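You operate a simulated robot arm through the tools that you are given. There is no shell and no other tool. Be economical: measure what you need, move in short steps, check, and stop when the job is done.

The job below is to be done with a simulated two-armed robot. You get a single attempt, and the scene is never put back.

TASK
Square the telescoped roll on the jig and stick its tail down.
Fine: hold the jig steady for its lever and swing the lever clear again. Where these are worked on the way, their far stop is far enough and under half their travel is too little: lever of the squaring jig.

It is judged by the outcome, as a careful person would: the job done as asked, and still so three seconds after it is handed in. It fails if anything else is knocked over, pushed out of place, dropped, spilled or broken.

THE ROBOT
Two 6-joint arms with two-finger parallel grippers on one trunk, on a base that drives. Base frame: it is fixed to the floor where the robot stands at the start and does not move with it; the origin is under the middle of the robot, x ahead of it, y to its left, z up. Lengths are in mm, angles in degrees, forces in N, time in s.
The left shoulder is at the start at [60, 187, 1197], the right one opposite. With the tool pointing down near the work surface each hand reaches from about 180 to 620 mm from the robot's upright axis, wherever it stands, measured 20 degrees to its own side. Places, roughly: lever of the squaring jig [500, 100, 1000]; stub of the squaring jig [500, 200, 900]. Payload 1.57 kg a hand.
The tool frame of a hand sits at the grasp point between the pads (the TCP): z along the fingers, y along the line on which they close. The tips reach 30 mm beyond it. Largest opening 110 mm; finger width 24, thickness 12; the body of the gripper, 48 by 112 mm, starts 78 mm behind the TCP.
Orientation is told as [roll, pitch, yaw] about the base's x, y, z axes, in that order, counted from this pose: with the fingers straight down and closing along the base's y, the tool's x points along the base's -x, its y along +y and its z along -z.

THE INTERFACE
- The arms move only by the tool arm_command. It takes "left_targets", "right_targets" or both (then of equal length, played together; a hand with none holds still); each is a list of rows, each a list of 7 numbers: the shift along the tool's x, y, z in units of 50 mm (1.0 is 50 mm), then the turn, a rotation vector about the tool's x, y, z in units of 5 degrees (1.0 is 5 degrees), then the closure, from 0 (fully open) to 1 (shut). In form: [[x, y, z, ax, ay, az, grip], ...]. A call has 1 to 20 rows; each row shifts and turns the commanded pose from where the row before left it, along the tool's axes as they then stand. A call with a number of a shift or a turn outside -1 to 1 is refused whole. Each row takes 0.2 s and may step no farther than 50 mm and 8.6 degrees from the row before; otherwise, or with a gripper value out of range, the whole call is refused. A pose out of reach is approached as far as the arm can. The call stops where the force on the tool passes 50 N (or 10 N more than at its start, if that is more) or the arm is blocked; 0.2 s more then pass. The fingers move at their own pace (about 153 mm/s each) and stop on an object; they squeeze with about 32 N. The grip force told is the motor's: it shows also when the fingers shut on nothing. Time passes only in rows, and 0.2 s behind the last, so rows that do not move let the fingers close. It gives the time, the measured TCP pose, the force on the tool (base axes), the opening and the grip force at its end, in the units of the frame above (readings bear some noise), with the torque about the TCP (base axes, N m) and any sound that the robot's microphone picked up, and new pictures: "views" is both (left out), scene, wrist or none (wrist: the cameras of the hands that moved).
- Cameras (640 x 400 px; columns grow to the right, rows downward): "scene" is now at [9.3, 22.7, 1733.8]; the picture's right is [0.32, -0.95, 0.00], its down [-0.77, -0.26, -0.58] and it looks along [0.55, 0.19, -0.81] (base axes); focal length 278 px, centre (320, 200). "left" rides on the left gripper at [70, -16, -141] in its tool frame; the picture's right is [0.23, 0.97, 0.00], its down [-0.85, 0.20, -0.48] and it looks along [-0.47, 0.11, 0.88] (tool axes); focal length 222 px, centre (320, 200). "right" rides on the right gripper at [70, 16, -141] in its tool frame; the picture's right is [-0.23, 0.97, 0.00], its down [-0.86, -0.20, -0.48] and it looks along [-0.47, -0.11, 0.88] (tool axes); focal length 222 px, centre (320, 200). There is no depth. A picture from a camera that has moved, and an enlarged one, comes with that camera's place and axes in the base frame and with its lens.
- move_column(by): slides the trunk up (or, below 0, down) by that many mm; the arms and the scene camera ride with it, the base frame stays. It gives what a move gives, with no picture.
- roll_base(legs): drives the robot by 1 to 6 legs, each [ahead, left, turn to the left] in mm, mm and degrees, along the robot's own axes; the way and the turn of a leg run together, so that a leg with both is an arc; at most 1500 mm and 180 degrees a leg. The arms and the cameras ride along, it lands a little off, and it stops where it bumps. It gives what a move gives, and a new picture of the scene camera.
- pan_tilt(pan, tilt): turns the head with the scene camera to pan (to the left, within 86 degrees either way) and tilt (down, from -29 to 69), counted from straight ahead of the robot. It gives what a move gives, and a new picture of the scene camera.
- enlarge(camera, box): a new picture of the part [left, top, right, bottom] of that camera's present view, enlarged. The clock stands still meanwhile.
- hand_in(): hands the job in; it is judged then, once.

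Go step by step. Nothing tells you exact positions but the pictures and the camera data: compare them with the known pose of the tool, close in by small moves and look again before you grip or let go. The budget is 120 turns and 260 pictures, counting those below and the enlarged ones. Unless the task says otherwise, let go and move clear before handing in.

The tools are called after "Request:" as a command line: name --argument value ..., lists and objects as JSON in quotes. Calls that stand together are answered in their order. arm_command: Moves the arms, as the interface text tells. Its arguments: {"type":"object","properties":{"left_targets":{"type":"array"},"right_targets":{"type":"array"},"views":{"type":"string","enum":["both","scene","wrist","none"]}},"required":[]} The other tools are called the same way: move_column (by) slides the trunk up or down; roll_base (legs) drives the base; pan_tilt (pan, tilt) turns the head that bears the scene camera; enlarge (camera, box) takes an enlarged picture of a part of a camera's view; hand_in () hands the job in.

At the start:

```text
clock: 0.0
left_ee_pos: [467.7, 312.7, 1217.5]
left_orientation: [0.0, 0.0, 0.0]
left_wrist_force: [-0.7, 0.4, 0.6]
left_ft_torque: [0.01, -0.01, 0.0]
left_gripper_width: 110.1
left_finger_force: 0.2
right_ee_pos: [454.4, -111.4, 1283.3]
right_orientation: [0.0, 0.1, 0.0]
right_wrist_force: [-1.0, -0.4, 0.2]
right_ft_torque: [-0.03, -0.04, 0.02]
right_gripper_width: 110.3
right_finger_force: 0.1
trunk travel left (down, up): [-825.0, 165.0]
robot x, y, heading: [-0.0, 3.2, 0.1]
head pan, tilt: [18.8, 54.2]
```

scene: 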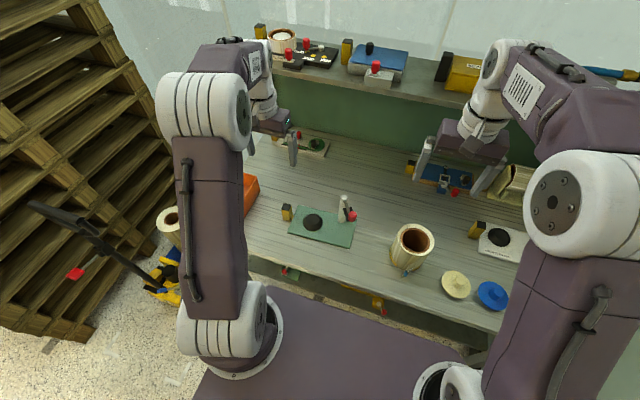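
right: 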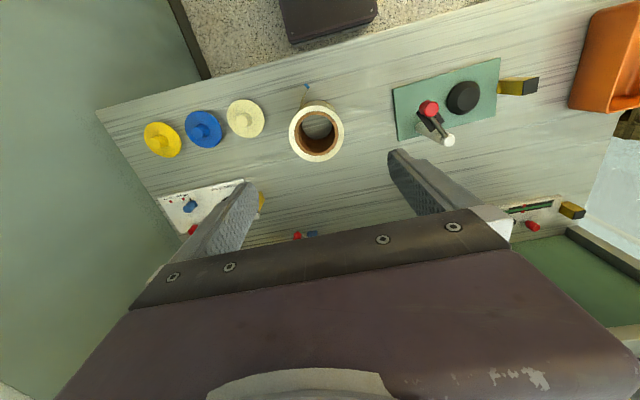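
left: 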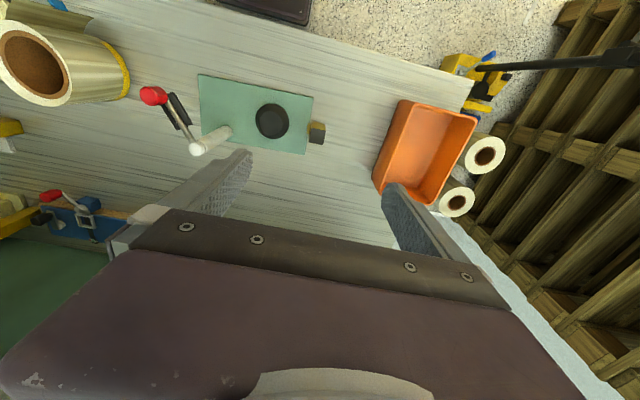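

I see a green jig plate with a black stub, a white post and a red-knobbed lever, and a tape roll with a tail to its right. I'll enlarge to understand them.

Request:
enlarge --camera "scene" --box '[270, 180, 450, 290]'

Request:
enlarge --camera "right" --box '[270, 50, 550, 225]'

Request:
enlarge --camera "left" --box '[0, 0, 340, 212]'

```text
3.56 times, centred on (360, 235) of scene
camera zoom: at [9.3, 22.7, 1733.8], right [0.32, -0.95, 0.0], down [-0.77, -0.26, -0.58], along [0.55, 0.19, -0.81], focal length 990 px, centre (178, 76)
```

zoom: 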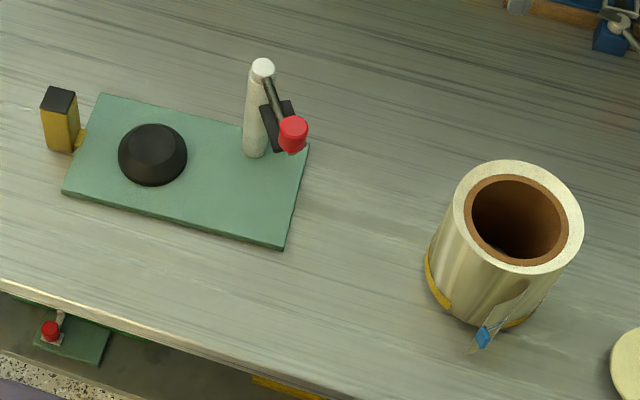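

```text
2.29 times, centred on (410, 138) of right
camera zoom: at [385.6, -93.5, 1423.9], right [0.23, 0.97, 0.0], down [0.86, -0.2, 0.48], along [0.47, -0.11, -0.88], focal length 508 px, centre (114, 343)
```

zoom: 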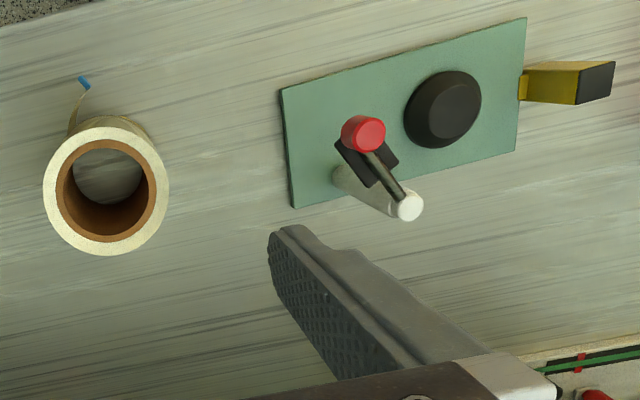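

```text
1.88 times, centred on (170, 106) of left
camera zoom: at [396.9, 297.4, 1357.2], right [-0.23, 0.97, 0.0], down [0.85, 0.2, 0.48], along [0.47, 0.11, -0.88], focal length 418 px, centre (602, 377)
```

zoom: 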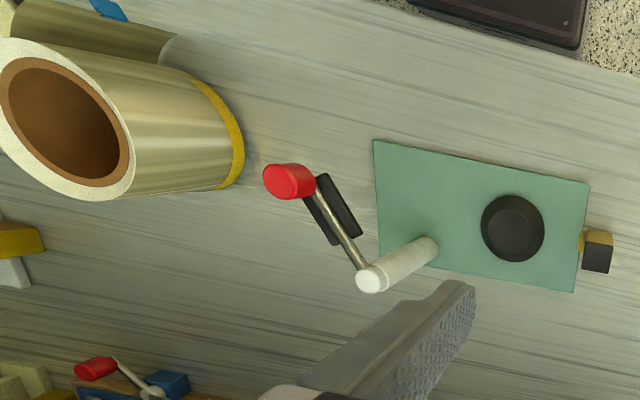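

Request:
enlarge --camera "scene" --box '[370, 210, 450, 290]'

Request:
enlarge --camera "left" --box '[0, 0, 160, 110]'

Request:
enlarge --camera "scene" --box '[275, 185, 365, 255]'

```text
5.00 times, centred on (410, 250) of scene
camera zoom: at [9.3, 22.7, 1733.8], right [0.32, -0.95, 0.0], down [-0.77, -0.26, -0.58], along [0.55, 0.19, -0.81], focal length 1392 px, centre (-130, -50)
```

zoom: 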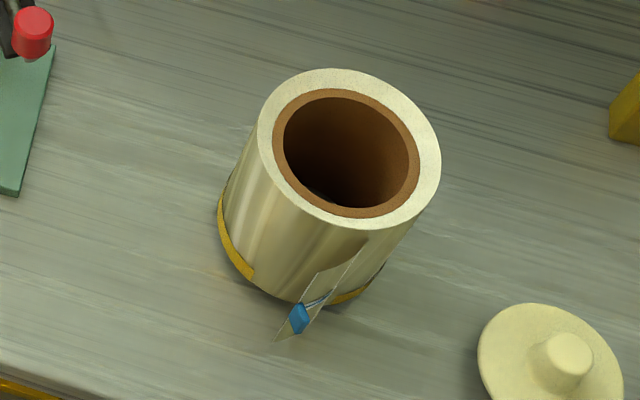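

```text
3.64 times, centred on (80, 55) of left
camera zoom: at [396.9, 297.4, 1357.2], right [-0.23, 0.97, 0.0], down [0.85, 0.2, 0.48], along [0.47, 0.11, -0.88], focal length 808 px, centre (1193, 727)
```

zoom: 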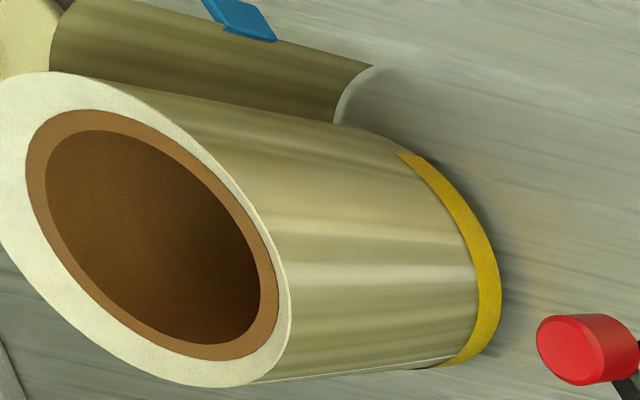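

```text
5.71 times, centred on (320, 220) of scene
camera zoom: at [9.3, 22.7, 1733.8], right [0.32, -0.95, 0.0], down [-0.77, -0.26, -0.58], along [0.55, 0.19, -0.81], focal length 1591 px, centre (320, 86)
```

zoom: 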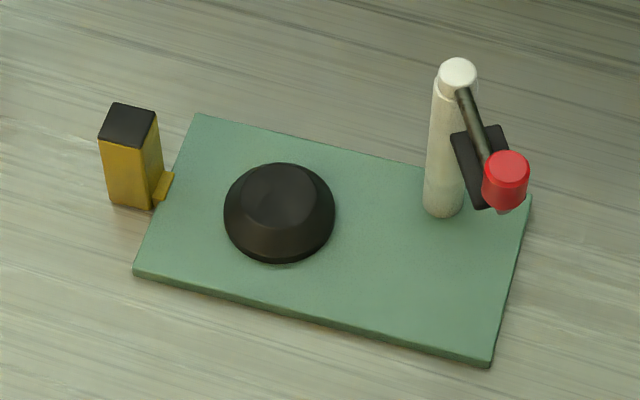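

I'll shift the base left so the right arm can reach both the roll and the jig and the left arm can hold the jig's yellow handle.

Request:
roll_base --legs '[[0, 140, 0]]'

```text
clock: 1.3
left_ee_pos: [466.5, 450.2, 1216.3]
left_orientation: [0.1, 0.0, 0.1]
left_wrist_force: [-0.5, 0.2, -0.7]
left_ft_torque: [0.02, 0.03, -0.02]
left_gripper_width: 109.9
left_finger_force: 0.2
right_ee_pos: [455.9, 25.2, 1282.7]
right_orientation: [0.1, 0.0, 0.1]
right_wrist_force: [0.0, 0.0, -0.5]
right_ft_torque: [-0.01, 0.02, 0.0]
right_gripper_width: 110.2
right_finger_force: 0.0
trunk travel left (down, up): [-825.0, 165.0]
robot x, y, heading: [0.3, 137.5, 0.1]
head pan, tilt: [18.8, 54.2]
camera scene: at [9.2, 157.6, 1733.8], right [0.32, -0.95, 0.0], down [-0.77, -0.26, -0.59], along [0.55, 0.19, -0.81], focal length 278 px, centre (320, 200)
```

scene: 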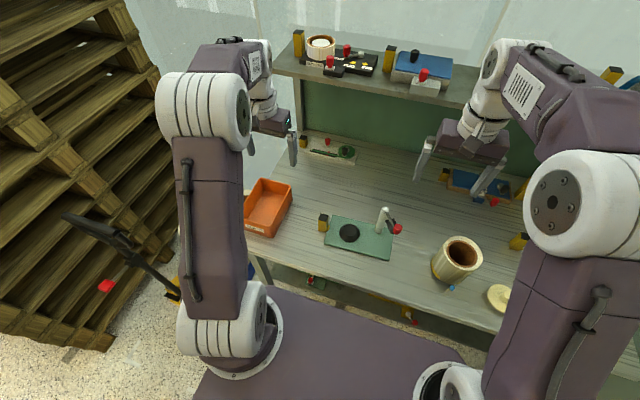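

Request:
arm_command --right_targets '[[-0.076, -0.416, 0.692, 0, 0, 0, 0.2], [-0.076, -0.416, 0.692, 0, 0, 0, 0.2], [-0.076, -0.416, 0.692, 0, 0, 0, 0.2], [-0.076, -0.416, 0.692, 0, 0, 0, 0.2], [-0.076, -0.416, 0.692, 0, 0, 0, 0.2]]'

```text
clock: 2.5
left_ee_pos: [466.9, 449.7, 1217.7]
left_orientation: [0.1, -0.1, 0.1]
left_wrist_force: [-0.2, -0.4, -0.5]
left_ft_torque: [-0.01, -0.02, 0.02]
left_gripper_width: 110.3
left_finger_force: 0.0
right_ee_pos: [476.7, -77.0, 1109.6]
right_orientation: [0.1, 0.0, 0.1]
right_wrist_force: [-0.3, -0.4, -0.6]
right_ft_torque: [-0.01, 0.01, -0.03]
right_gripper_width: 88.2
right_finger_force: 0.0
trunk travel left (down, up): [-825.0, 165.0]
robot x, y, heading: [-0.4, 139.7, 0.1]
head pan, tilt: [18.8, 54.2]
camera scene: at [10.9, 158.8, 1733.8], right [0.32, -0.95, 0.0], down [-0.77, -0.26, -0.58], along [0.55, 0.19, -0.81], focal length 278 px, centre (320, 200)
camera right: at [407.6, -60.2, 1250.4], right [0.23, 0.97, 0.0], down [0.86, -0.2, 0.48], along [0.47, -0.11, -0.88], focal length 222 px, centre (320, 200)
```

scene: 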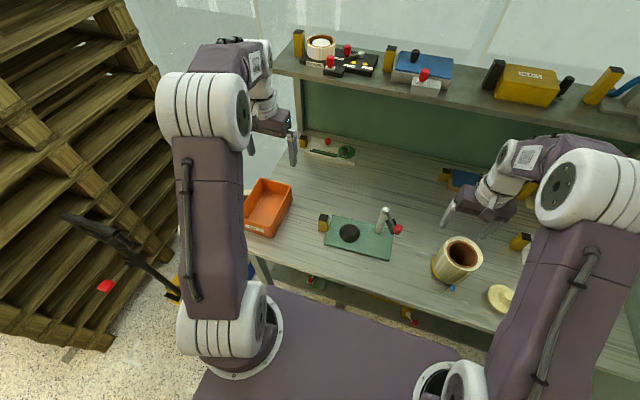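
right: 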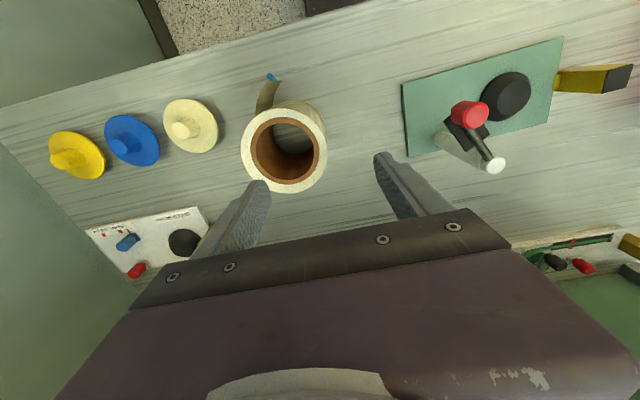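

Request:
enlarge --camera "right" --box '[220, 60, 360, 200]'

Request:
enlarge --camera "right" --box '[390, 30, 640, 190]'

Request:
enlarge --camera "scene" --box '[415, 215, 505, 305]'

```text
2.86 times, centred on (290, 130) of right
camera zoom: at [407.6, -60.2, 1250.4], right [0.23, 0.97, 0.0], down [0.86, -0.2, 0.48], along [0.47, -0.11, -0.88], focal length 635 px, centre (406, 400)
```

zoom: 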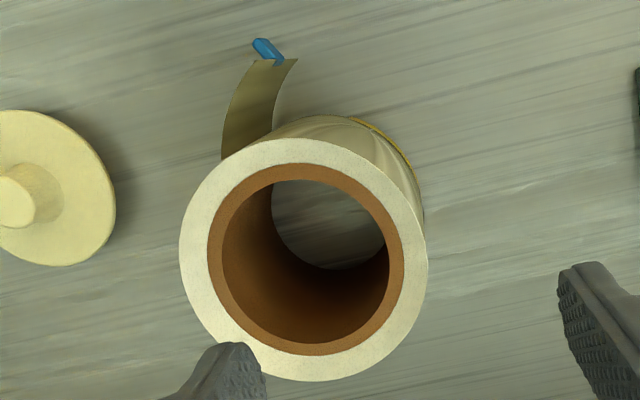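

```text
2.50 times, centred on (515, 110) of right
camera zoom: at [407.6, -60.2, 1250.4], right [0.23, 0.97, 0.0], down [0.86, -0.2, 0.48], along [0.47, -0.11, -0.88], focal length 555 px, centre (-168, 425)
```

zoom: 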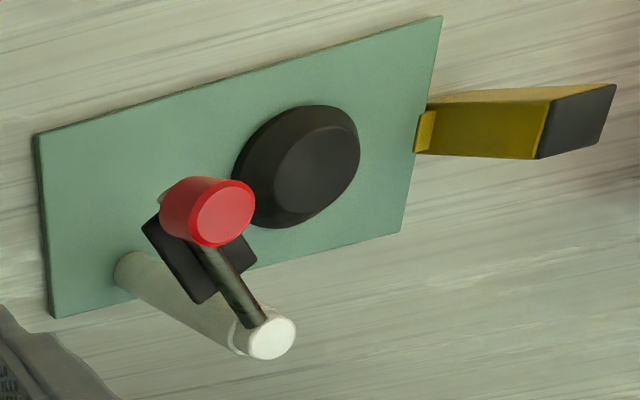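

```text
4.44 times, centred on (460, 260) of scene
camera zoom: at [10.9, 158.8, 1733.8], right [0.32, -0.95, 0.0], down [-0.77, -0.26, -0.58], along [0.55, 0.19, -0.81], focal length 1238 px, centre (-302, -67)
```

zoom: 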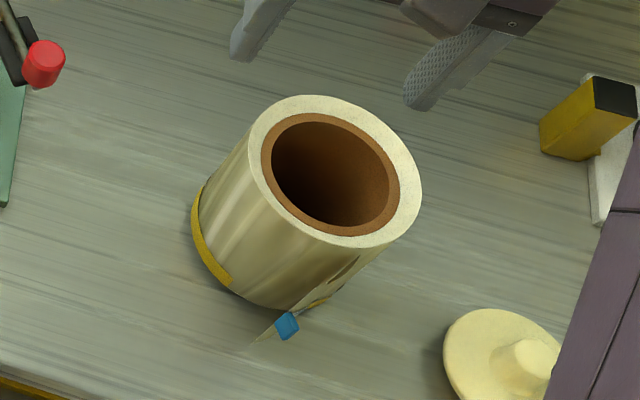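

Request:
arm_command --right_targets '[[0, 0, 0.8, 0, 0, 0, 0.2], [0, 0, 0.8, 0, 0, 0, 0.2], [0, 0, 0.4, 0, 0, 0, 0.2]]'

```text
clock: 3.3
left_ee_pos: [466.3, 452.6, 1217.5]
left_orientation: [0.1, -0.1, 0.0]
left_wrist_force: [-0.2, -0.4, -0.4]
left_ft_torque: [0.02, 0.0, -0.01]
left_gripper_width: 110.1
left_finger_force: 0.1
right_ee_pos: [477.2, -75.0, 1009.8]
right_orientation: [0.0, -0.1, 0.0]
right_wrist_force: [-0.1, 0.2, 0.0]
right_ft_torque: [-0.01, 0.0, 0.01]
right_gripper_width: 88.1
right_finger_force: 0.0
trunk travel left (down, up): [-825.0, 165.0]
robot x, y, heading: [-1.7, 136.3, 0.0]
head pan, tilt: [18.8, 54.2]
camera scene: at [8.8, 161.3, 1733.8], right [0.32, -0.95, 0.0], down [-0.77, -0.26, -0.58], along [0.55, 0.19, -0.81], focal length 278 px, centre (320, 200)
camera right: at [406.3, -57.7, 1150.6], right [0.23, 0.97, 0.0], down [0.85, -0.2, 0.48], along [0.47, -0.11, -0.88], focal length 222 px, centre (320, 200)
```

scene: 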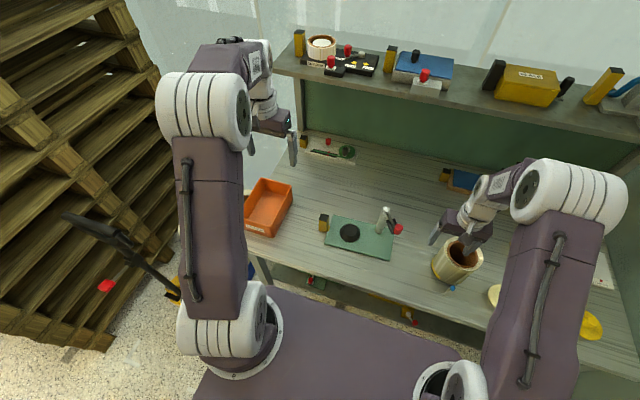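
right: 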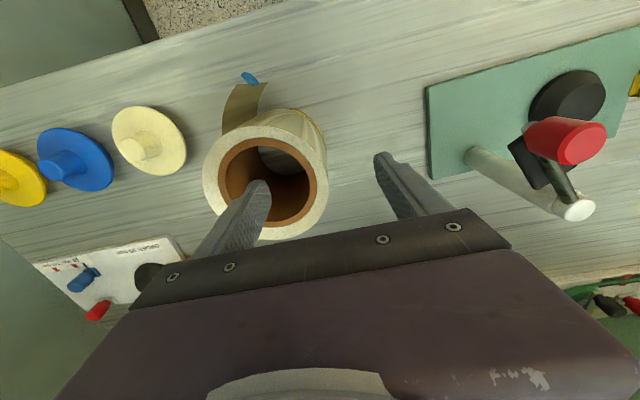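

Request:
arm_command --right_targets '[[0.06, -0.02, 0.6, 0, 0, 0, 0.2], [0, 0, 0.6, 0, 0, 0, 0.2]]'

```text
clock: 3.9
left_ee_pos: [468.2, 451.4, 1216.6]
left_orientation: [0.0, 0.1, 0.0]
left_wrist_force: [0.5, -0.3, -0.2]
left_ft_torque: [0.01, 0.0, -0.02]
left_gripper_width: 110.2
left_finger_force: 0.1
right_ee_pos: [473.5, -75.9, 949.3]
right_orientation: [0.0, 0.0, 0.1]
right_wrist_force: [0.2, 0.2, 0.1]
right_ft_torque: [0.0, 0.01, -0.03]
right_gripper_width: 87.8
right_finger_force: 0.1
trunk travel left (down, up): [-825.0, 165.0]
robot x, y, heading: [-2.5, 136.7, 0.1]
head pan, tilt: [18.8, 54.2]
camera scene: at [10.3, 160.6, 1733.8], right [0.32, -0.95, 0.0], down [-0.77, -0.26, -0.58], along [0.55, 0.19, -0.81], focal length 278 px, centre (320, 200)
camera right: at [404.2, -59.4, 1089.5], right [0.23, 0.97, 0.0], down [0.86, -0.2, 0.48], along [0.47, -0.11, -0.88], focal length 222 px, centre (320, 200)
```

scene: 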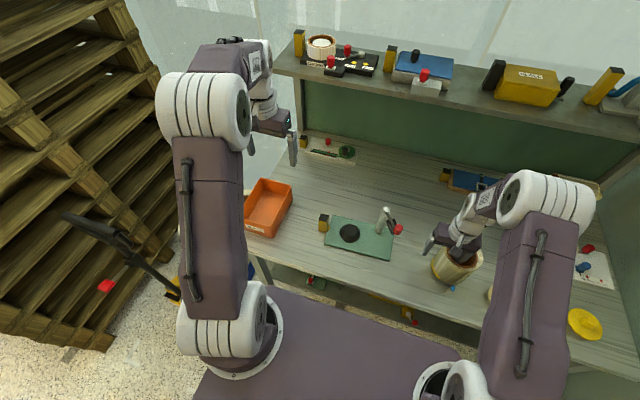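
right: 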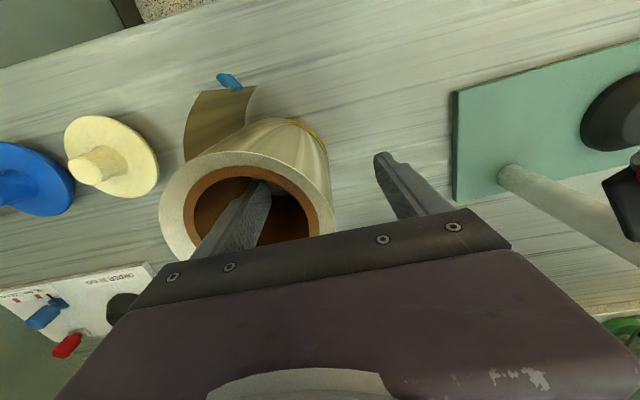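

Request:
arm_command --right_targets '[[0, 0, 0, 0, 0, 0, 0.6], [0, 0, 0, 0, 0, 0, 0.8], [0, 0, 0, 0, 0, 0, 1], [0, 0, 0, 0, 0, 0, 1]]' --views "wrist"

```text
clock: 4.9
left_ee_pos: [466.8, 450.6, 1218.0]
left_orientation: [0.0, -0.1, 0.1]
left_wrist_force: [0.1, -0.6, 0.3]
left_ft_torque: [-0.01, 0.0, 0.01]
left_gripper_width: 109.7
left_finger_force: 0.0
right_ee_pos: [472.7, -76.6, 948.4]
right_orientation: [0.0, 0.0, 0.1]
right_wrist_force: [-0.7, -0.7, -0.1]
right_ft_torque: [-0.03, 0.01, 0.11]
right_gripper_width: 15.9
right_finger_force: 31.6
trunk travel left (down, up): [-825.0, 165.0]
robot x, y, heading: [-1.9, 141.3, 0.1]
head pan, tilt: [18.8, 54.2]
camera right: at [403.7, -59.3, 1089.9], right [0.23, 0.97, 0.0], down [0.86, -0.2, 0.48], along [0.47, -0.11, -0.88], focal length 222 px, centre (320, 200)
```

right: 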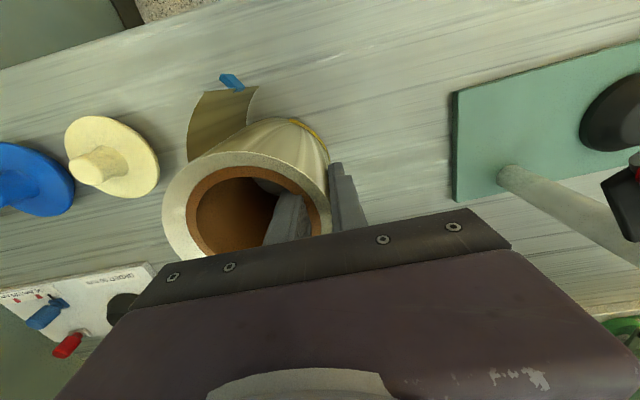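

Request:
arm_command --right_targets '[[0, 0, -0.2, 0, 0, 0, 1], [0, 0, -0.4, 0, 0, 0, 1], [0, 0, -0.6, 0, 0, 0, 1], [0, 0, -0.7, 0, 0, 0, 1], [0, 0, -0.7, 0, 0, 0, 1], [0, 0, -0.7, 0, 0, 0, 1], [0, 0, -0.7, 0, 0, 0, 1], [0, 0, 0, 0, 0, 0, 1]]'

```text
clock: 6.7
left_ee_pos: [467.5, 451.2, 1217.2]
left_orientation: [0.0, 0.0, 0.1]
left_wrist_force: [-0.1, 0.4, 0.0]
left_ft_torque: [0.02, 0.02, -0.02]
left_gripper_width: 110.0
left_finger_force: 0.1
right_ee_pos: [472.0, -77.3, 1147.3]
right_orientation: [0.0, 0.2, 0.1]
right_wrist_force: [0.8, 0.2, -5.7]
right_ft_torque: [0.24, 0.03, -0.01]
right_gripper_width: 16.0
right_finger_force: 31.1
trunk travel left (down, up): [-825.0, 165.0]
robot x, y, heading: [-0.4, 134.0, 0.2]
head pan, tilt: [18.8, 54.2]
camera scene: at [10.5, 160.4, 1733.7], right [0.32, -0.95, 0.0], down [-0.77, -0.26, -0.58], along [0.55, 0.19, -0.81], focal length 278 px, centre (320, 200)
camera right: at [402.6, -61.1, 1288.1], right [0.23, 0.97, 0.0], down [0.86, -0.2, 0.48], along [0.47, -0.11, -0.88], focal length 222 px, centre (320, 200)
```

scene: 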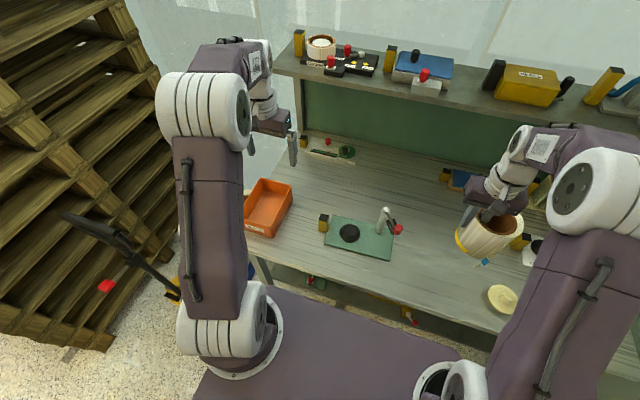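
right: 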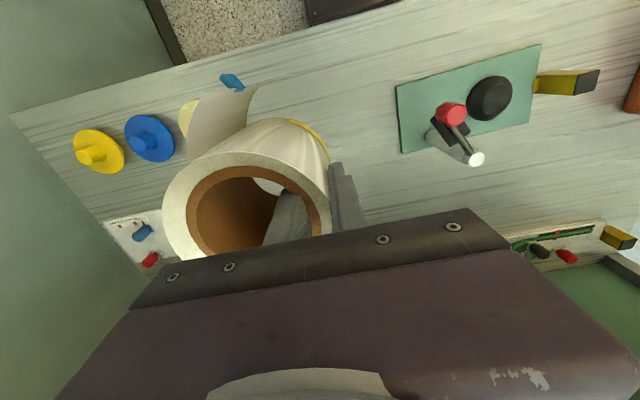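

Request:
arm_command --left_targets '[[0, 0, 0.4, 0, 0, 1, 0], [0, 0, 0.4, 0, 0, 1, 0], [0, 0, 0.4, 0, 0, 1, 0], [0, 0, 0.4, 0, 0, 1, 0], [0, 0, 0.4, 0, 0, 1, 0], [0, 0, 0.4, 0, 0, 1, 0], [0, 0, 0.4, 0, 0, 1, 0], [0, 0, 0.4, 0, 0, 1, 0], [0, 0, 0, 0, 0, 1, 0], [0, 0, 0, 0, 0, 1, 0], [0, 0, 0, 0, 0, 1, 0], [0, 0, 0, 0, 0, 1, 0], [0, 0, 0, 0, 0, 1, 0], [0, 0, 0, 0, 0, 1, 0], [0, 0, 0, 0, 0, 1, 0], [0, 0, 0, 0, 0, 1, 0], [0, 0, 0, 0, 0, 1, 0], [0, 0, 0, 0, 0, 1, 0]]' --right_targets '[[0, 0, -0.2, 0, 0, 0, 1], [0, 0, -0.2, 0, 0, 0, 1], [0, 0, -0.2, 0, 0, 0, 1], [-0.035, 0.2, 0, 0, 0, 0, 1], [-0.035, 0.4, 0, 0, 0, 0, 1], [-0.035, 0.5, 0, 0, 0, 0, 1], [-0.035, 0.5, 0, 0, 0, 0, 1], [-0.035, 0.5, 0, 0, 0, 0, 1], [-0.035, 0.5, 0, 0, 0, 0, 1], [-0.035, 0.5, 0, 0, 0, 0, 1], [-0.035, 0.5, 0, 0, 0, 0, 1], [-0.035, 0.5, 0, 0, 0, 0, 1], [-0.035, 0.5, 0, 0, 0, 0, 1], [-0.035, 0.5, 0, 0, 0, 0, 1], [-0.035, 0.5, 0, 0, 0, 0, 1], [-0.035, 0.5, 0, 0, 0, 0, 1], [-0.035, 0.5, 0, 0, 0, 0, 1], [-0.035, 0.18, 0, 0, 0, 0, 1]]'

```text
clock: 10.5
left_ee_pos: [467.2, 451.8, 1057.1]
left_orientation: [0.0, 0.0, -89.9]
left_wrist_force: [-0.3, -0.2, 0.2]
left_ft_torque: [-0.02, 0.0, -0.03]
left_gripper_width: 109.9
left_finger_force: 0.2
right_ee_pos: [488.8, 256.4, 1179.7]
right_orientation: [0.0, 0.0, 0.1]
right_wrist_force: [0.6, 0.7, -4.4]
right_ft_torque: [0.25, 0.02, 0.0]
right_gripper_width: 16.0
right_finger_force: 31.7
right hand out of reach, approached as far as the arm can: row 17, 18
trunk travel left (down, up): [-825.0, 165.0]
robot x, y, heading: [-1.0, 133.9, 0.0]
head pan, tilt: [18.8, 54.2]
camera scene: at [9.2, 160.8, 1733.7], right [0.32, -0.95, 0.0], down [-0.77, -0.26, -0.58], along [0.55, 0.19, -0.81], focal length 278 px, centre (320, 200)
camera right: at [419.1, 273.1, 1319.7], right [0.23, 0.97, 0.0], down [0.86, -0.2, 0.48], along [0.47, -0.11, -0.88], focal length 222 px, centre (320, 200)
camera left: at [449.5, 521.9, 1197.8], right [0.97, 0.23, 0.0], down [0.2, -0.86, 0.48], along [0.11, -0.47, -0.88], focal length 222 px, centre (320, 200)
```

scene: 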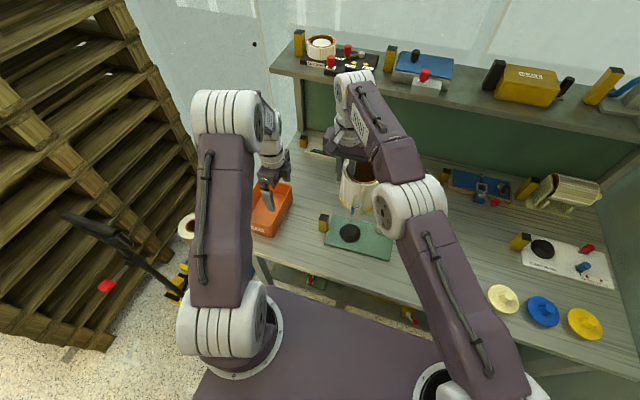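
right: 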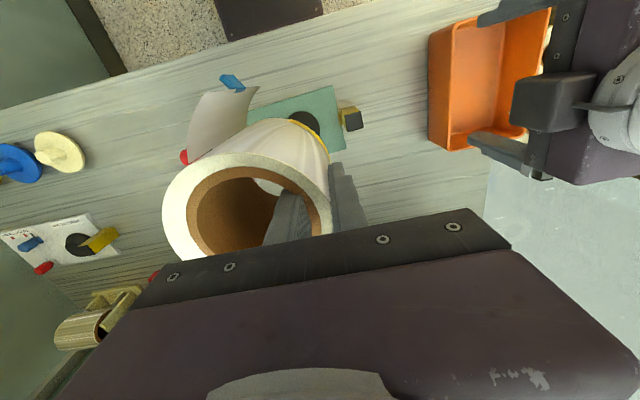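
left: 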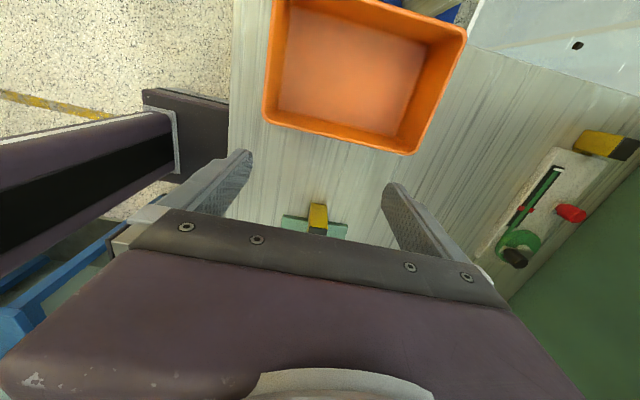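

The right hand is near its reach limit, so I'll shift the base a little further left and forward for margin.

Request:
roll_base --legs '[[20, 70, 0]]'

```text
clock: 11.6
left_ee_pos: [487.0, 515.3, 1059.6]
left_orientation: [0.1, 0.1, -90.0]
left_wrist_force: [0.3, 0.8, 0.2]
left_ft_torque: [0.04, -0.02, 0.02]
left_gripper_width: 110.0
left_finger_force: 0.1
right_ee_pos: [507.7, 319.6, 1181.2]
right_orientation: [0.2, 0.0, 0.0]
right_wrist_force: [0.4, -0.3, -5.3]
right_ft_torque: [0.24, 0.03, -0.03]
right_gripper_width: 15.9
right_finger_force: 31.5
trunk travel left (down, up): [-825.0, 165.0]
robot x, y, heading: [19.3, 207.1, 0.2]
head pan, tilt: [18.8, 54.2]
camera scene: at [27.8, 223.1, 1733.9], right [0.32, -0.95, 0.0], down [-0.77, -0.26, -0.59], along [0.55, 0.19, -0.81], focal length 278 px, centre (320, 200)
```

scene: 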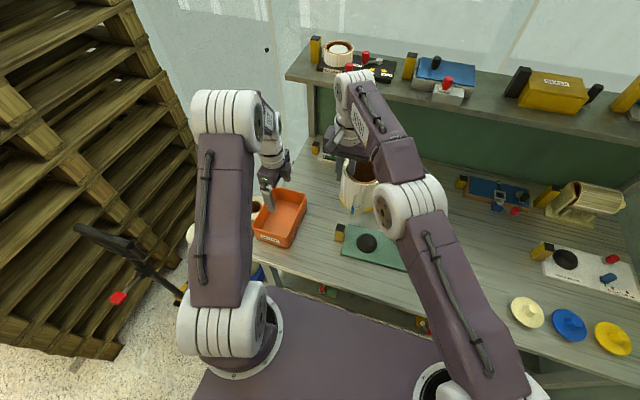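

Request:
arm_command --right_targets '[[0.1, -0.58, 0.2, 0, 0, 0, 1], [0.1, -0.58, 0.5, 0, 0, 0, 1], [0, 0, 0.8, 0, 0, 0, 1], [0, 0, 0.8, 0, 0, 0, 1], [0, 0, 0.6, 0, 0, 0, 1], [0, 0, 0, 0, 0, 0, 1]]'

Request:
enlarge --camera "scene" --box '[290, 170, 450, 290]'

```text
clock: 12.9
left_ee_pos: [487.4, 519.3, 1057.0]
left_orientation: [-0.1, -0.1, -90.0]
left_wrist_force: [-0.6, 0.1, 0.8]
left_ft_torque: [0.0, -0.02, 0.01]
left_gripper_width: 109.9
left_finger_force: 0.1
right_ee_pos: [501.2, 266.6, 1032.6]
right_orientation: [-0.1, 0.0, 0.0]
right_wrist_force: [-0.2, 0.7, -5.3]
right_ft_torque: [0.18, 0.03, 0.0]
right_gripper_width: 16.2
right_finger_force: 31.2
trunk travel left (down, up): [-825.0, 165.0]
robot x, y, heading: [17.6, 208.9, 0.1]
head pan, tilt: [18.8, 54.2]
camera scene: at [30.4, 231.9, 1733.7], right [0.32, -0.95, 0.0], down [-0.77, -0.26, -0.58], along [0.55, 0.19, -0.81], focal length 278 px, centre (320, 200)
camera right: at [431.3, 284.5, 1173.2], right [0.23, 0.97, 0.0], down [0.86, -0.2, 0.48], along [0.47, -0.11, -0.88], focal length 222 px, centre (320, 200)
```

scene: 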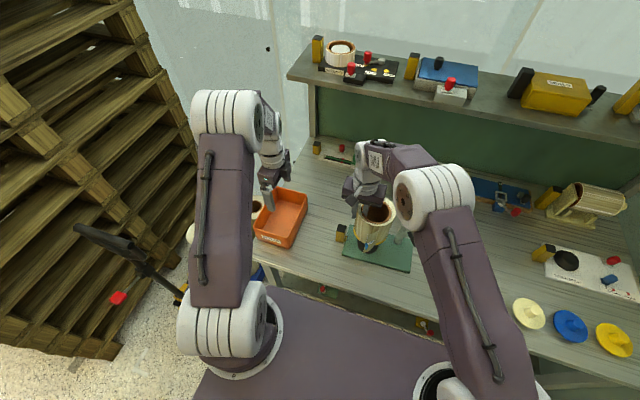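
right: 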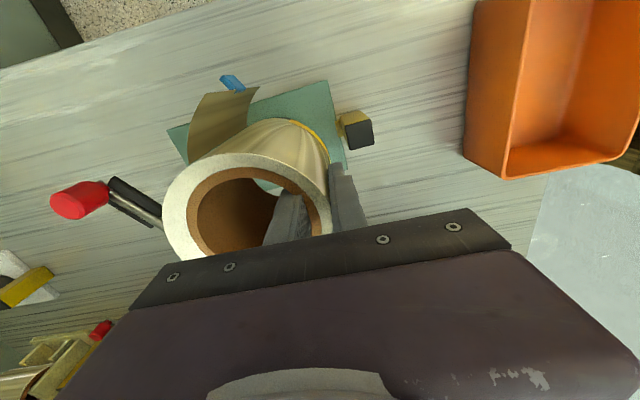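

```text
3.33 times, centred on (370, 230) of scene
camera zoom: at [30.4, 231.9, 1733.7], right [0.32, -0.95, 0.0], down [-0.77, -0.26, -0.58], along [0.55, 0.19, -0.81], focal length 928 px, centre (153, 100)
```

zoom: 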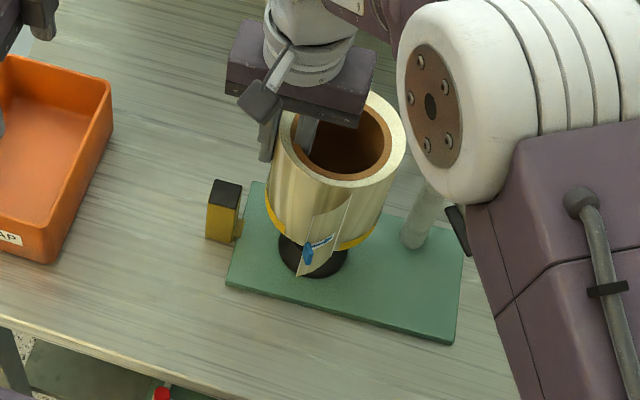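

Request:
enlarge --camera "scene" --box '[335, 205, 405, 255]'

```text
8.00 times, centred on (370, 230) of scene
camera zoom: at [30.4, 231.9, 1733.7], right [0.32, -0.95, 0.0], down [-0.77, -0.26, -0.58], along [0.55, 0.19, -0.81], focal length 2228 px, centre (-80, -40)
```

zoom: 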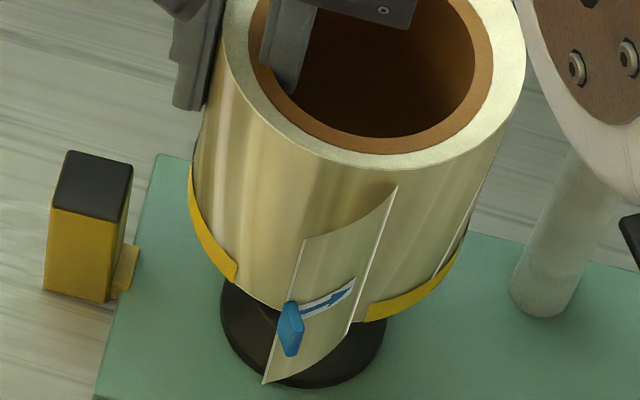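

Request:
arm_command --right_targets '[[0.2, -0.08, 0.3, 0, 0, 0, 1], [0, 0, 0.4, 0, 0, 0, 1], [0, 0, 0, 0, 0, 0, 1]]' --views "none"

Request:
enlarge --camera "scene" --box '[335, 205, 405, 255]'

Request:
enlarge --camera "right" --box '[140, 60, 400, 250]'

```text
clock: 13.8
left_ee_pos: [487.8, 520.0, 1057.4]
left_orientation: [0.1, 0.0, -90.0]
left_wrist_force: [-0.4, 0.0, 0.4]
left_ft_torque: [0.02, 0.0, 0.01]
left_gripper_width: 110.2
left_finger_force: 0.1
right_ee_pos: [489.5, 261.5, 999.2]
right_orientation: [0.0, 0.0, 0.0]
right_wrist_force: [0.4, -0.8, -5.2]
right_ft_torque: [0.23, 0.03, -0.02]
right_gripper_width: 16.1
right_finger_force: 31.9
trunk travel left (down, up): [-825.0, 165.0]
robot x, y, heading: [21.7, 207.9, 0.0]
head pan, tilt: [18.8, 54.2]
```

```text
8.00 times, centred on (370, 230) of scene
camera zoom: at [30.1, 230.2, 1733.7], right [0.32, -0.95, 0.0], down [-0.77, -0.26, -0.58], along [0.55, 0.19, -0.81], focal length 2228 px, centre (-80, -40)
```

zoom: 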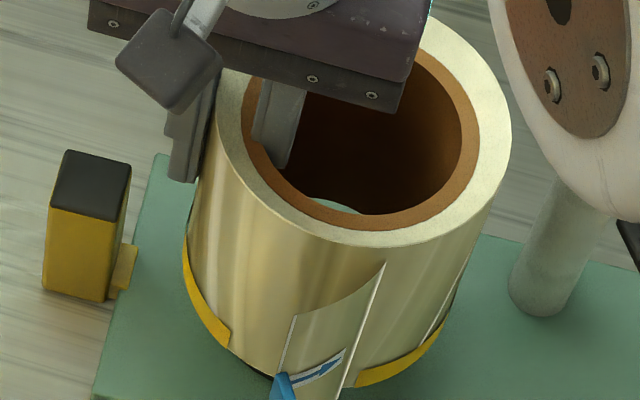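

```text
2.11 times, centred on (270, 155) of right
camera zoom: at [420.1, 279.3, 1138.9], right [0.23, 0.97, 0.0], down [0.86, -0.2, 0.48], along [0.47, -0.11, -0.88], focal length 468 px, centre (425, 295)
```

zoom: 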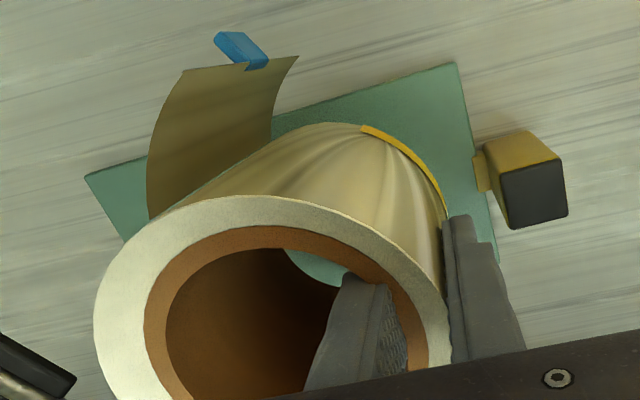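

Request:
arm_command --right_targets '[[0.04, 0, 0.2, 0, 0, 0, 1], [0, 0, 0.2, 0, 0, 0, 1], [0, 0, 0, 0, 0, 0, 1]]' --views "none"

Request:
enlarge --camera "scene" --box '[325, 195, 415, 265]'

Request:
enlarge --camera "right" --box '[140, 60, 400, 250]'

```text
clock: 14.6
left_ee_pos: [487.6, 520.4, 1058.0]
left_orientation: [-0.1, 0.0, -90.0]
left_wrist_force: [0.0, -1.0, 0.9]
left_ft_torque: [0.0, -0.01, 0.01]
left_gripper_width: 109.7
left_finger_force: 0.1
right_ee_pos: [489.1, 260.1, 979.7]
right_orientation: [0.0, 0.0, 0.1]
right_wrist_force: [0.2, -0.1, -5.3]
right_ft_torque: [0.26, 0.02, 0.01]
right_gripper_width: 16.3
right_finger_force: 31.7
trunk travel left (down, up): [-825.0, 165.0]
robot x, y, heading: [18.6, 205.6, 0.0]
head pan, tilt: [18.8, 54.2]
```

```text
5.71 times, centred on (370, 230) of scene
camera zoom: at [29.8, 230.1, 1733.7], right [0.32, -0.95, 0.0], down [-0.77, -0.26, -0.58], along [0.55, 0.19, -0.81], focal length 1591 px, centre (34, 29)
```

zoom: 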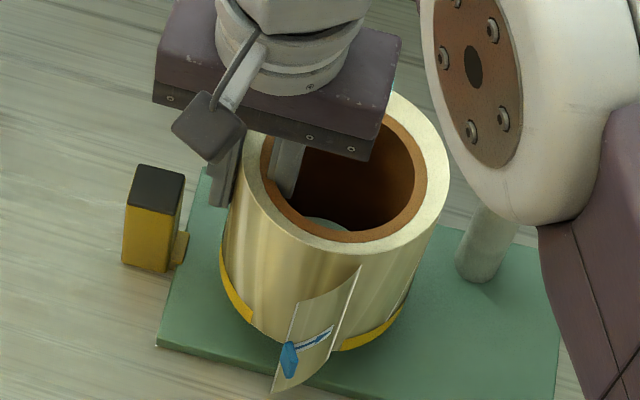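

```text
2.11 times, centred on (270, 155) of right
camera zoom: at [418.6, 278.5, 1119.7], right [0.23, 0.97, 0.0], down [0.86, -0.2, 0.48], along [0.47, -0.11, -0.88], focal length 468 px, centre (425, 295)
```

zoom: 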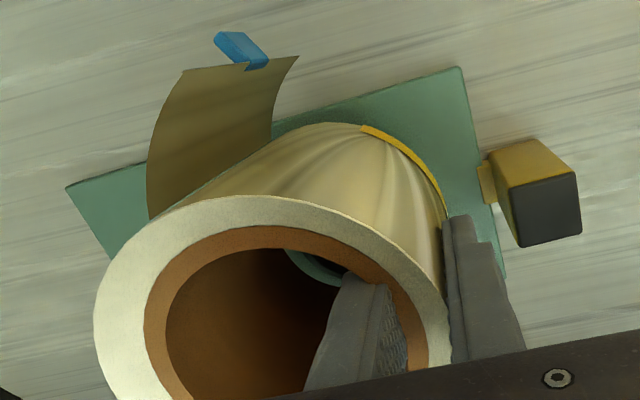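

Request:
arm_command --right_targets '[[0, 0, 0.1, 0, 0, 0, 1], [0, 0, 0.1, 0, 0, 0, 1], [0, 0, 0.1, 0, 0, 0, 1], [0, 0, 0, 0, 0, 0, 1]]' --views "none"

Request:
enlarge --camera "scene" --box '[325, 195, 415, 265]'

Request:
enlarge --camera "right" --box '[140, 60, 400, 250]'

```text
clock: 15.6
left_ee_pos: [487.9, 520.7, 1057.3]
left_orientation: [0.0, -0.1, -90.0]
left_wrist_force: [0.2, -0.4, 0.7]
left_ft_torque: [0.04, 0.01, 0.04]
left_gripper_width: 110.0
left_finger_force: 0.0
right_ee_pos: [488.5, 261.7, 964.7]
right_orientation: [0.0, 0.0, 0.0]
right_wrist_force: [1.0, 1.2, -6.2]
right_ft_torque: [0.26, -0.01, 0.0]
right_gripper_width: 15.8
right_finger_force: 31.9
trunk travel left (down, up): [-825.0, 165.0]
robot x, y, heading: [23.6, 204.7, 0.1]
head pan, tilt: [18.8, 54.2]
```

```text
5.71 times, centred on (370, 230) of scene
camera zoom: at [30.2, 230.3, 1733.7], right [0.32, -0.95, 0.0], down [-0.77, -0.26, -0.58], along [0.55, 0.19, -0.81], focal length 1591 px, centre (34, 29)
```

zoom: 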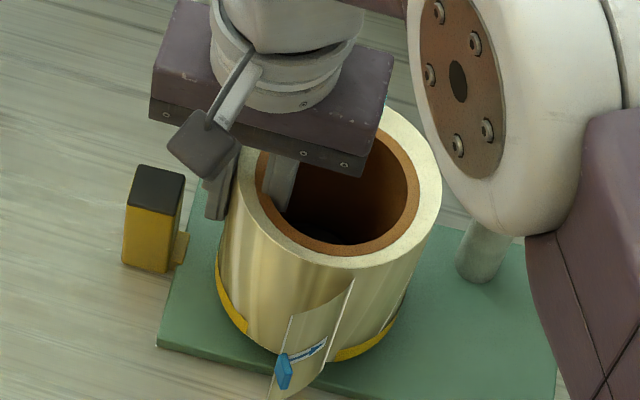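

```text
2.11 times, centred on (270, 155) of right
camera zoom: at [418.4, 279.6, 1104.5], right [0.23, 0.97, 0.0], down [0.86, -0.2, 0.48], along [0.47, -0.11, -0.88], focal length 468 px, centre (425, 295)
```

zoom: 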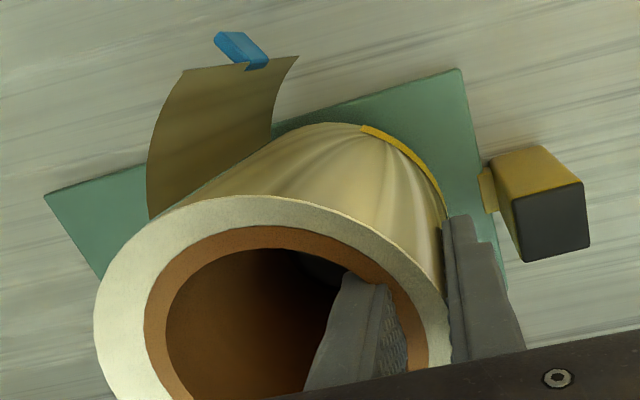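

Request:
arm_command --right_targets '[[0, 0, 0.05, 0, 0, 0, 1], [0, 0, 0.05, 0, 0, 0, 1], [0, 0, 0.05, 0, 0, 0, 1], [0, 0, 0, 0, 0, 0, 1]]' --views "none"

```text
clock: 16.6
left_ee_pos: [485.3, 520.0, 1057.7]
left_orientation: [0.1, 0.0, -90.0]
left_wrist_force: [0.5, -0.1, 0.6]
left_ft_torque: [-0.01, 0.02, 0.0]
left_gripper_width: 110.0
left_finger_force: 0.1
right_ee_pos: [486.8, 263.4, 957.7]
right_orientation: [0.1, -0.2, -0.1]
right_wrist_force: [3.4, -2.2, 19.2]
right_ft_torque: [-0.5, 0.02, 0.17]
right_gripper_width: 15.9
right_finger_force: 31.3
trunk travel left (down, up): [-825.0, 165.0]
robot x, y, heading: [22.3, 209.8, 0.0]
head pan, tilt: [18.8, 54.2]
```

Request:
enlarge --camera "scene" --box '[325, 195, 415, 265]'

Request:
enlarge --camera "right" --box '[140, 60, 400, 250]'

```text
5.71 times, centred on (370, 230) of scene
camera zoom: at [27.3, 229.2, 1733.9], right [0.32, -0.95, 0.0], down [-0.77, -0.26, -0.59], along [0.55, 0.19, -0.81], focal length 1591 px, centre (34, 29)
```

zoom: 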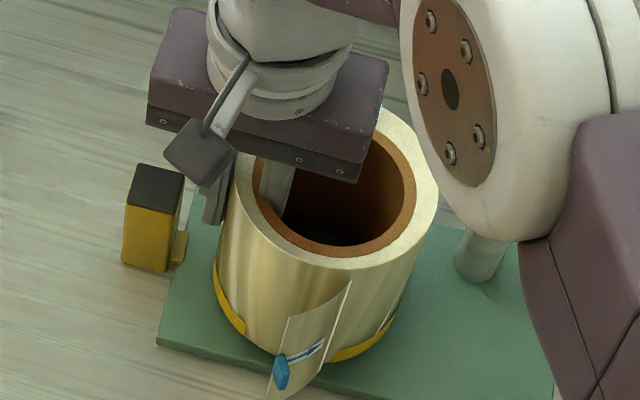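

```text
2.11 times, centred on (270, 155) of right
camera zoom: at [416.8, 280.0, 1098.3], right [0.23, 0.97, 0.0], down [0.85, -0.2, 0.48], along [0.47, -0.11, -0.88], focal length 468 px, centre (425, 295)
```

zoom: 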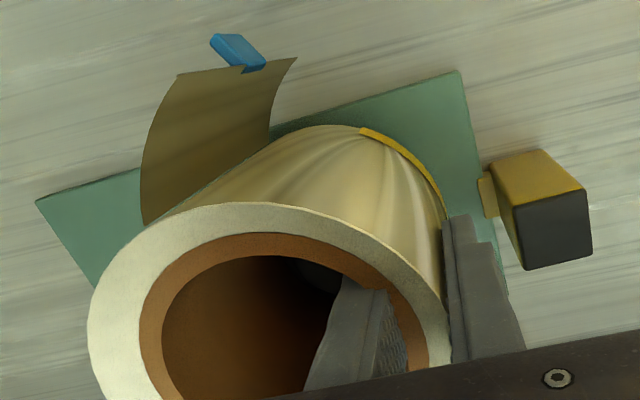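

Request:
arm_command --right_targets '[[0, 0, 0, 0, 0, 0, 0.78], [0, 0, 0, 0, 0, 0, 0.78], [0, 0, -0.2, 0, 0, 0, 0.78], [0, 0, -0.4, 0, 0, 0, 0.78]]'

```text
clock: 17.6
left_ee_pos: [487.6, 519.3, 1058.2]
left_orientation: [0.0, 0.0, -90.0]
left_wrist_force: [-0.1, 0.2, -0.2]
left_ft_torque: [0.03, -0.01, 0.02]
left_gripper_width: 110.1
left_finger_force: 0.0
right_ee_pos: [487.2, 263.0, 987.0]
right_orientation: [-0.1, 0.0, 0.0]
right_wrist_force: [-0.5, 0.5, -0.5]
right_ft_torque: [0.0, -0.02, 0.04]
right_gripper_width: 24.4
right_finger_force: 0.0
trunk travel left (down, up): [-825.0, 165.0]
robot x, y, heading: [22.7, 202.3, 0.1]
head pan, tilt: [18.8, 54.2]
camera scene: at [28.9, 230.3, 1733.7], right [0.32, -0.95, 0.0], down [-0.77, -0.26, -0.58], along [0.55, 0.19, -0.81], focal length 278 px, centre (320, 200)
camera right: at [417.5, 280.4, 1127.7], right [0.23, 0.97, 0.0], down [0.85, -0.2, 0.48], along [0.47, -0.11, -0.88], focal length 222 px, centre (320, 200)
```

scene: 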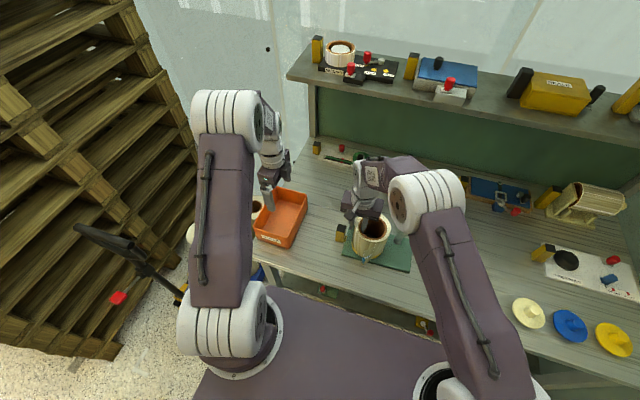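
right: 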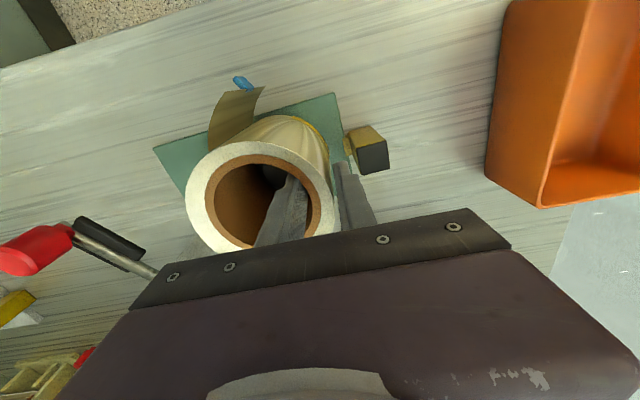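

Request:
arm_command --right_targets '[[0, 0, -0.6, 0, 0, 0, 0.78], [0, 0, -0.9, 0, 0, 0, 0.78], [0, 0, -0.9, 0, 0, 0, 0.78], [0, -0.8, 0, 0, 0, 0, 0.5], [0, -0.8, 0, 0, 0, 0, 0.5], [0.1, -0.8, 0, 0, 0, 0, 0.5], [0.2, -0.8, 0, 0, 0, 0, 0.5], [0.2, -0.5, 0, 0, 0, 0, 0.5], [0, 0, 0, 0, 0, 0, 0.5]]'

Request:
enlarge --camera "scene" --box '[320, 190, 440, 290]'

Request:
enlarge --camera "right" --box '[280, 20, 600, 220]'

```text
clock: 19.6
left_ee_pos: [486.7, 521.8, 1057.2]
left_orientation: [0.0, 0.0, -90.0]
left_wrist_force: [1.3, -0.3, -0.5]
left_ft_torque: [0.0, -0.03, 0.02]
left_gripper_width: 110.0
left_finger_force: 0.0
right_ee_pos: [463.0, 77.4, 1107.6]
right_orientation: [-0.1, 0.0, -0.1]
right_wrist_force: [0.4, -0.3, -0.3]
right_ft_torque: [-0.02, -0.01, 0.05]
right_gripper_width: 55.0
right_finger_force: 0.0
trunk travel left (down, up): [-825.0, 165.0]
robot x, y, heading: [17.7, 210.5, 0.0]
head pan, tilt: [18.8, 54.2]
camera scene: at [29.4, 231.1, 1733.7], right [0.32, -0.95, 0.0], down [-0.77, -0.26, -0.58], along [0.55, 0.19, -0.81], focal length 278 px, centre (320, 200)
camera right: at [393.7, 95.6, 1246.8], right [0.23, 0.97, 0.0], down [0.86, -0.2, 0.48], along [0.47, -0.11, -0.88], focal length 222 px, centre (320, 200)
```

scene: 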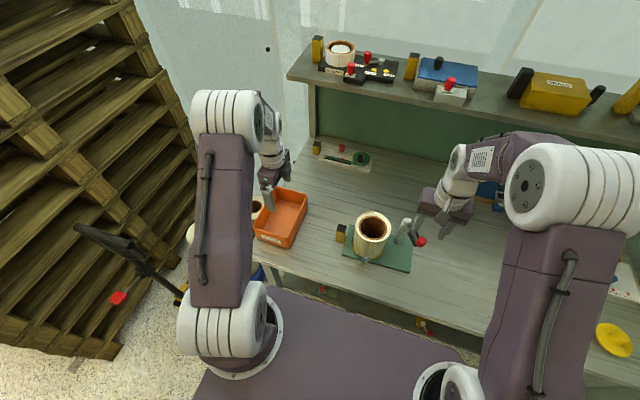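
right: 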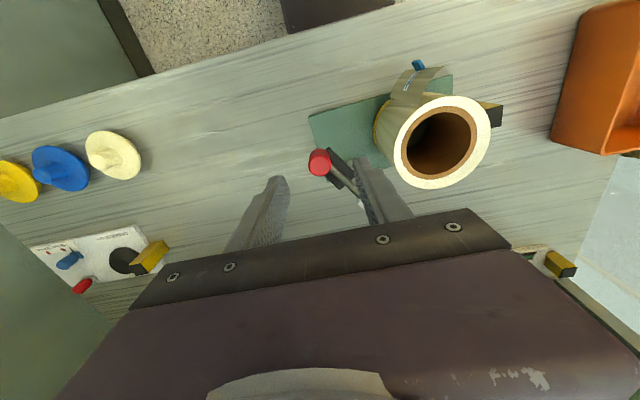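

```text
4.00 times, centred on (380, 240) of scene
camera zoom: at [29.4, 231.1, 1733.7], right [0.32, -0.95, 0.0], down [-0.77, -0.26, -0.58], along [0.55, 0.19, -0.81], focal length 1114 px, centre (80, 40)
```

zoom: 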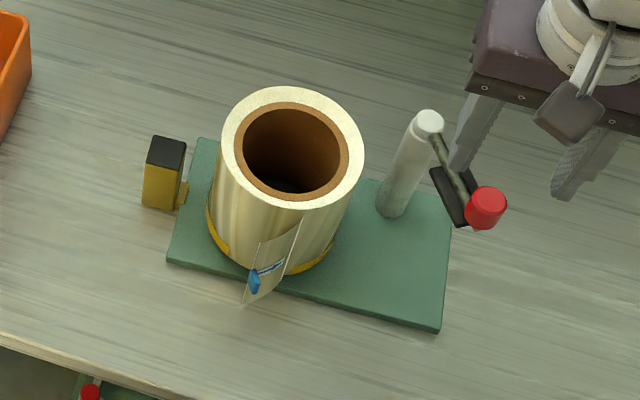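

```text
2.00 times, centred on (440, 120) of right
camera zoom: at [393.7, 95.6, 1246.8], right [0.23, 0.97, 0.0], down [0.86, -0.2, 0.48], along [0.47, -0.11, -0.88], focal length 444 px, centre (80, 360)
```

zoom: 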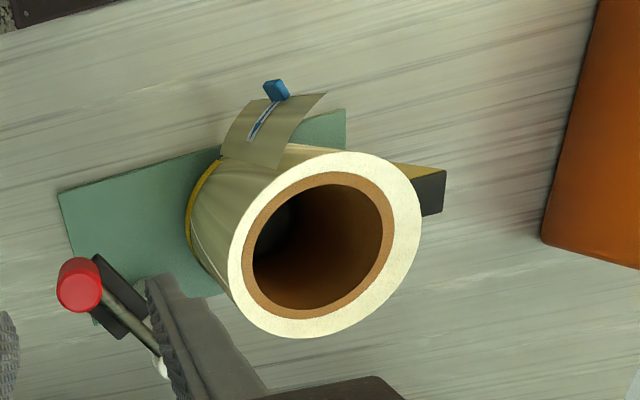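

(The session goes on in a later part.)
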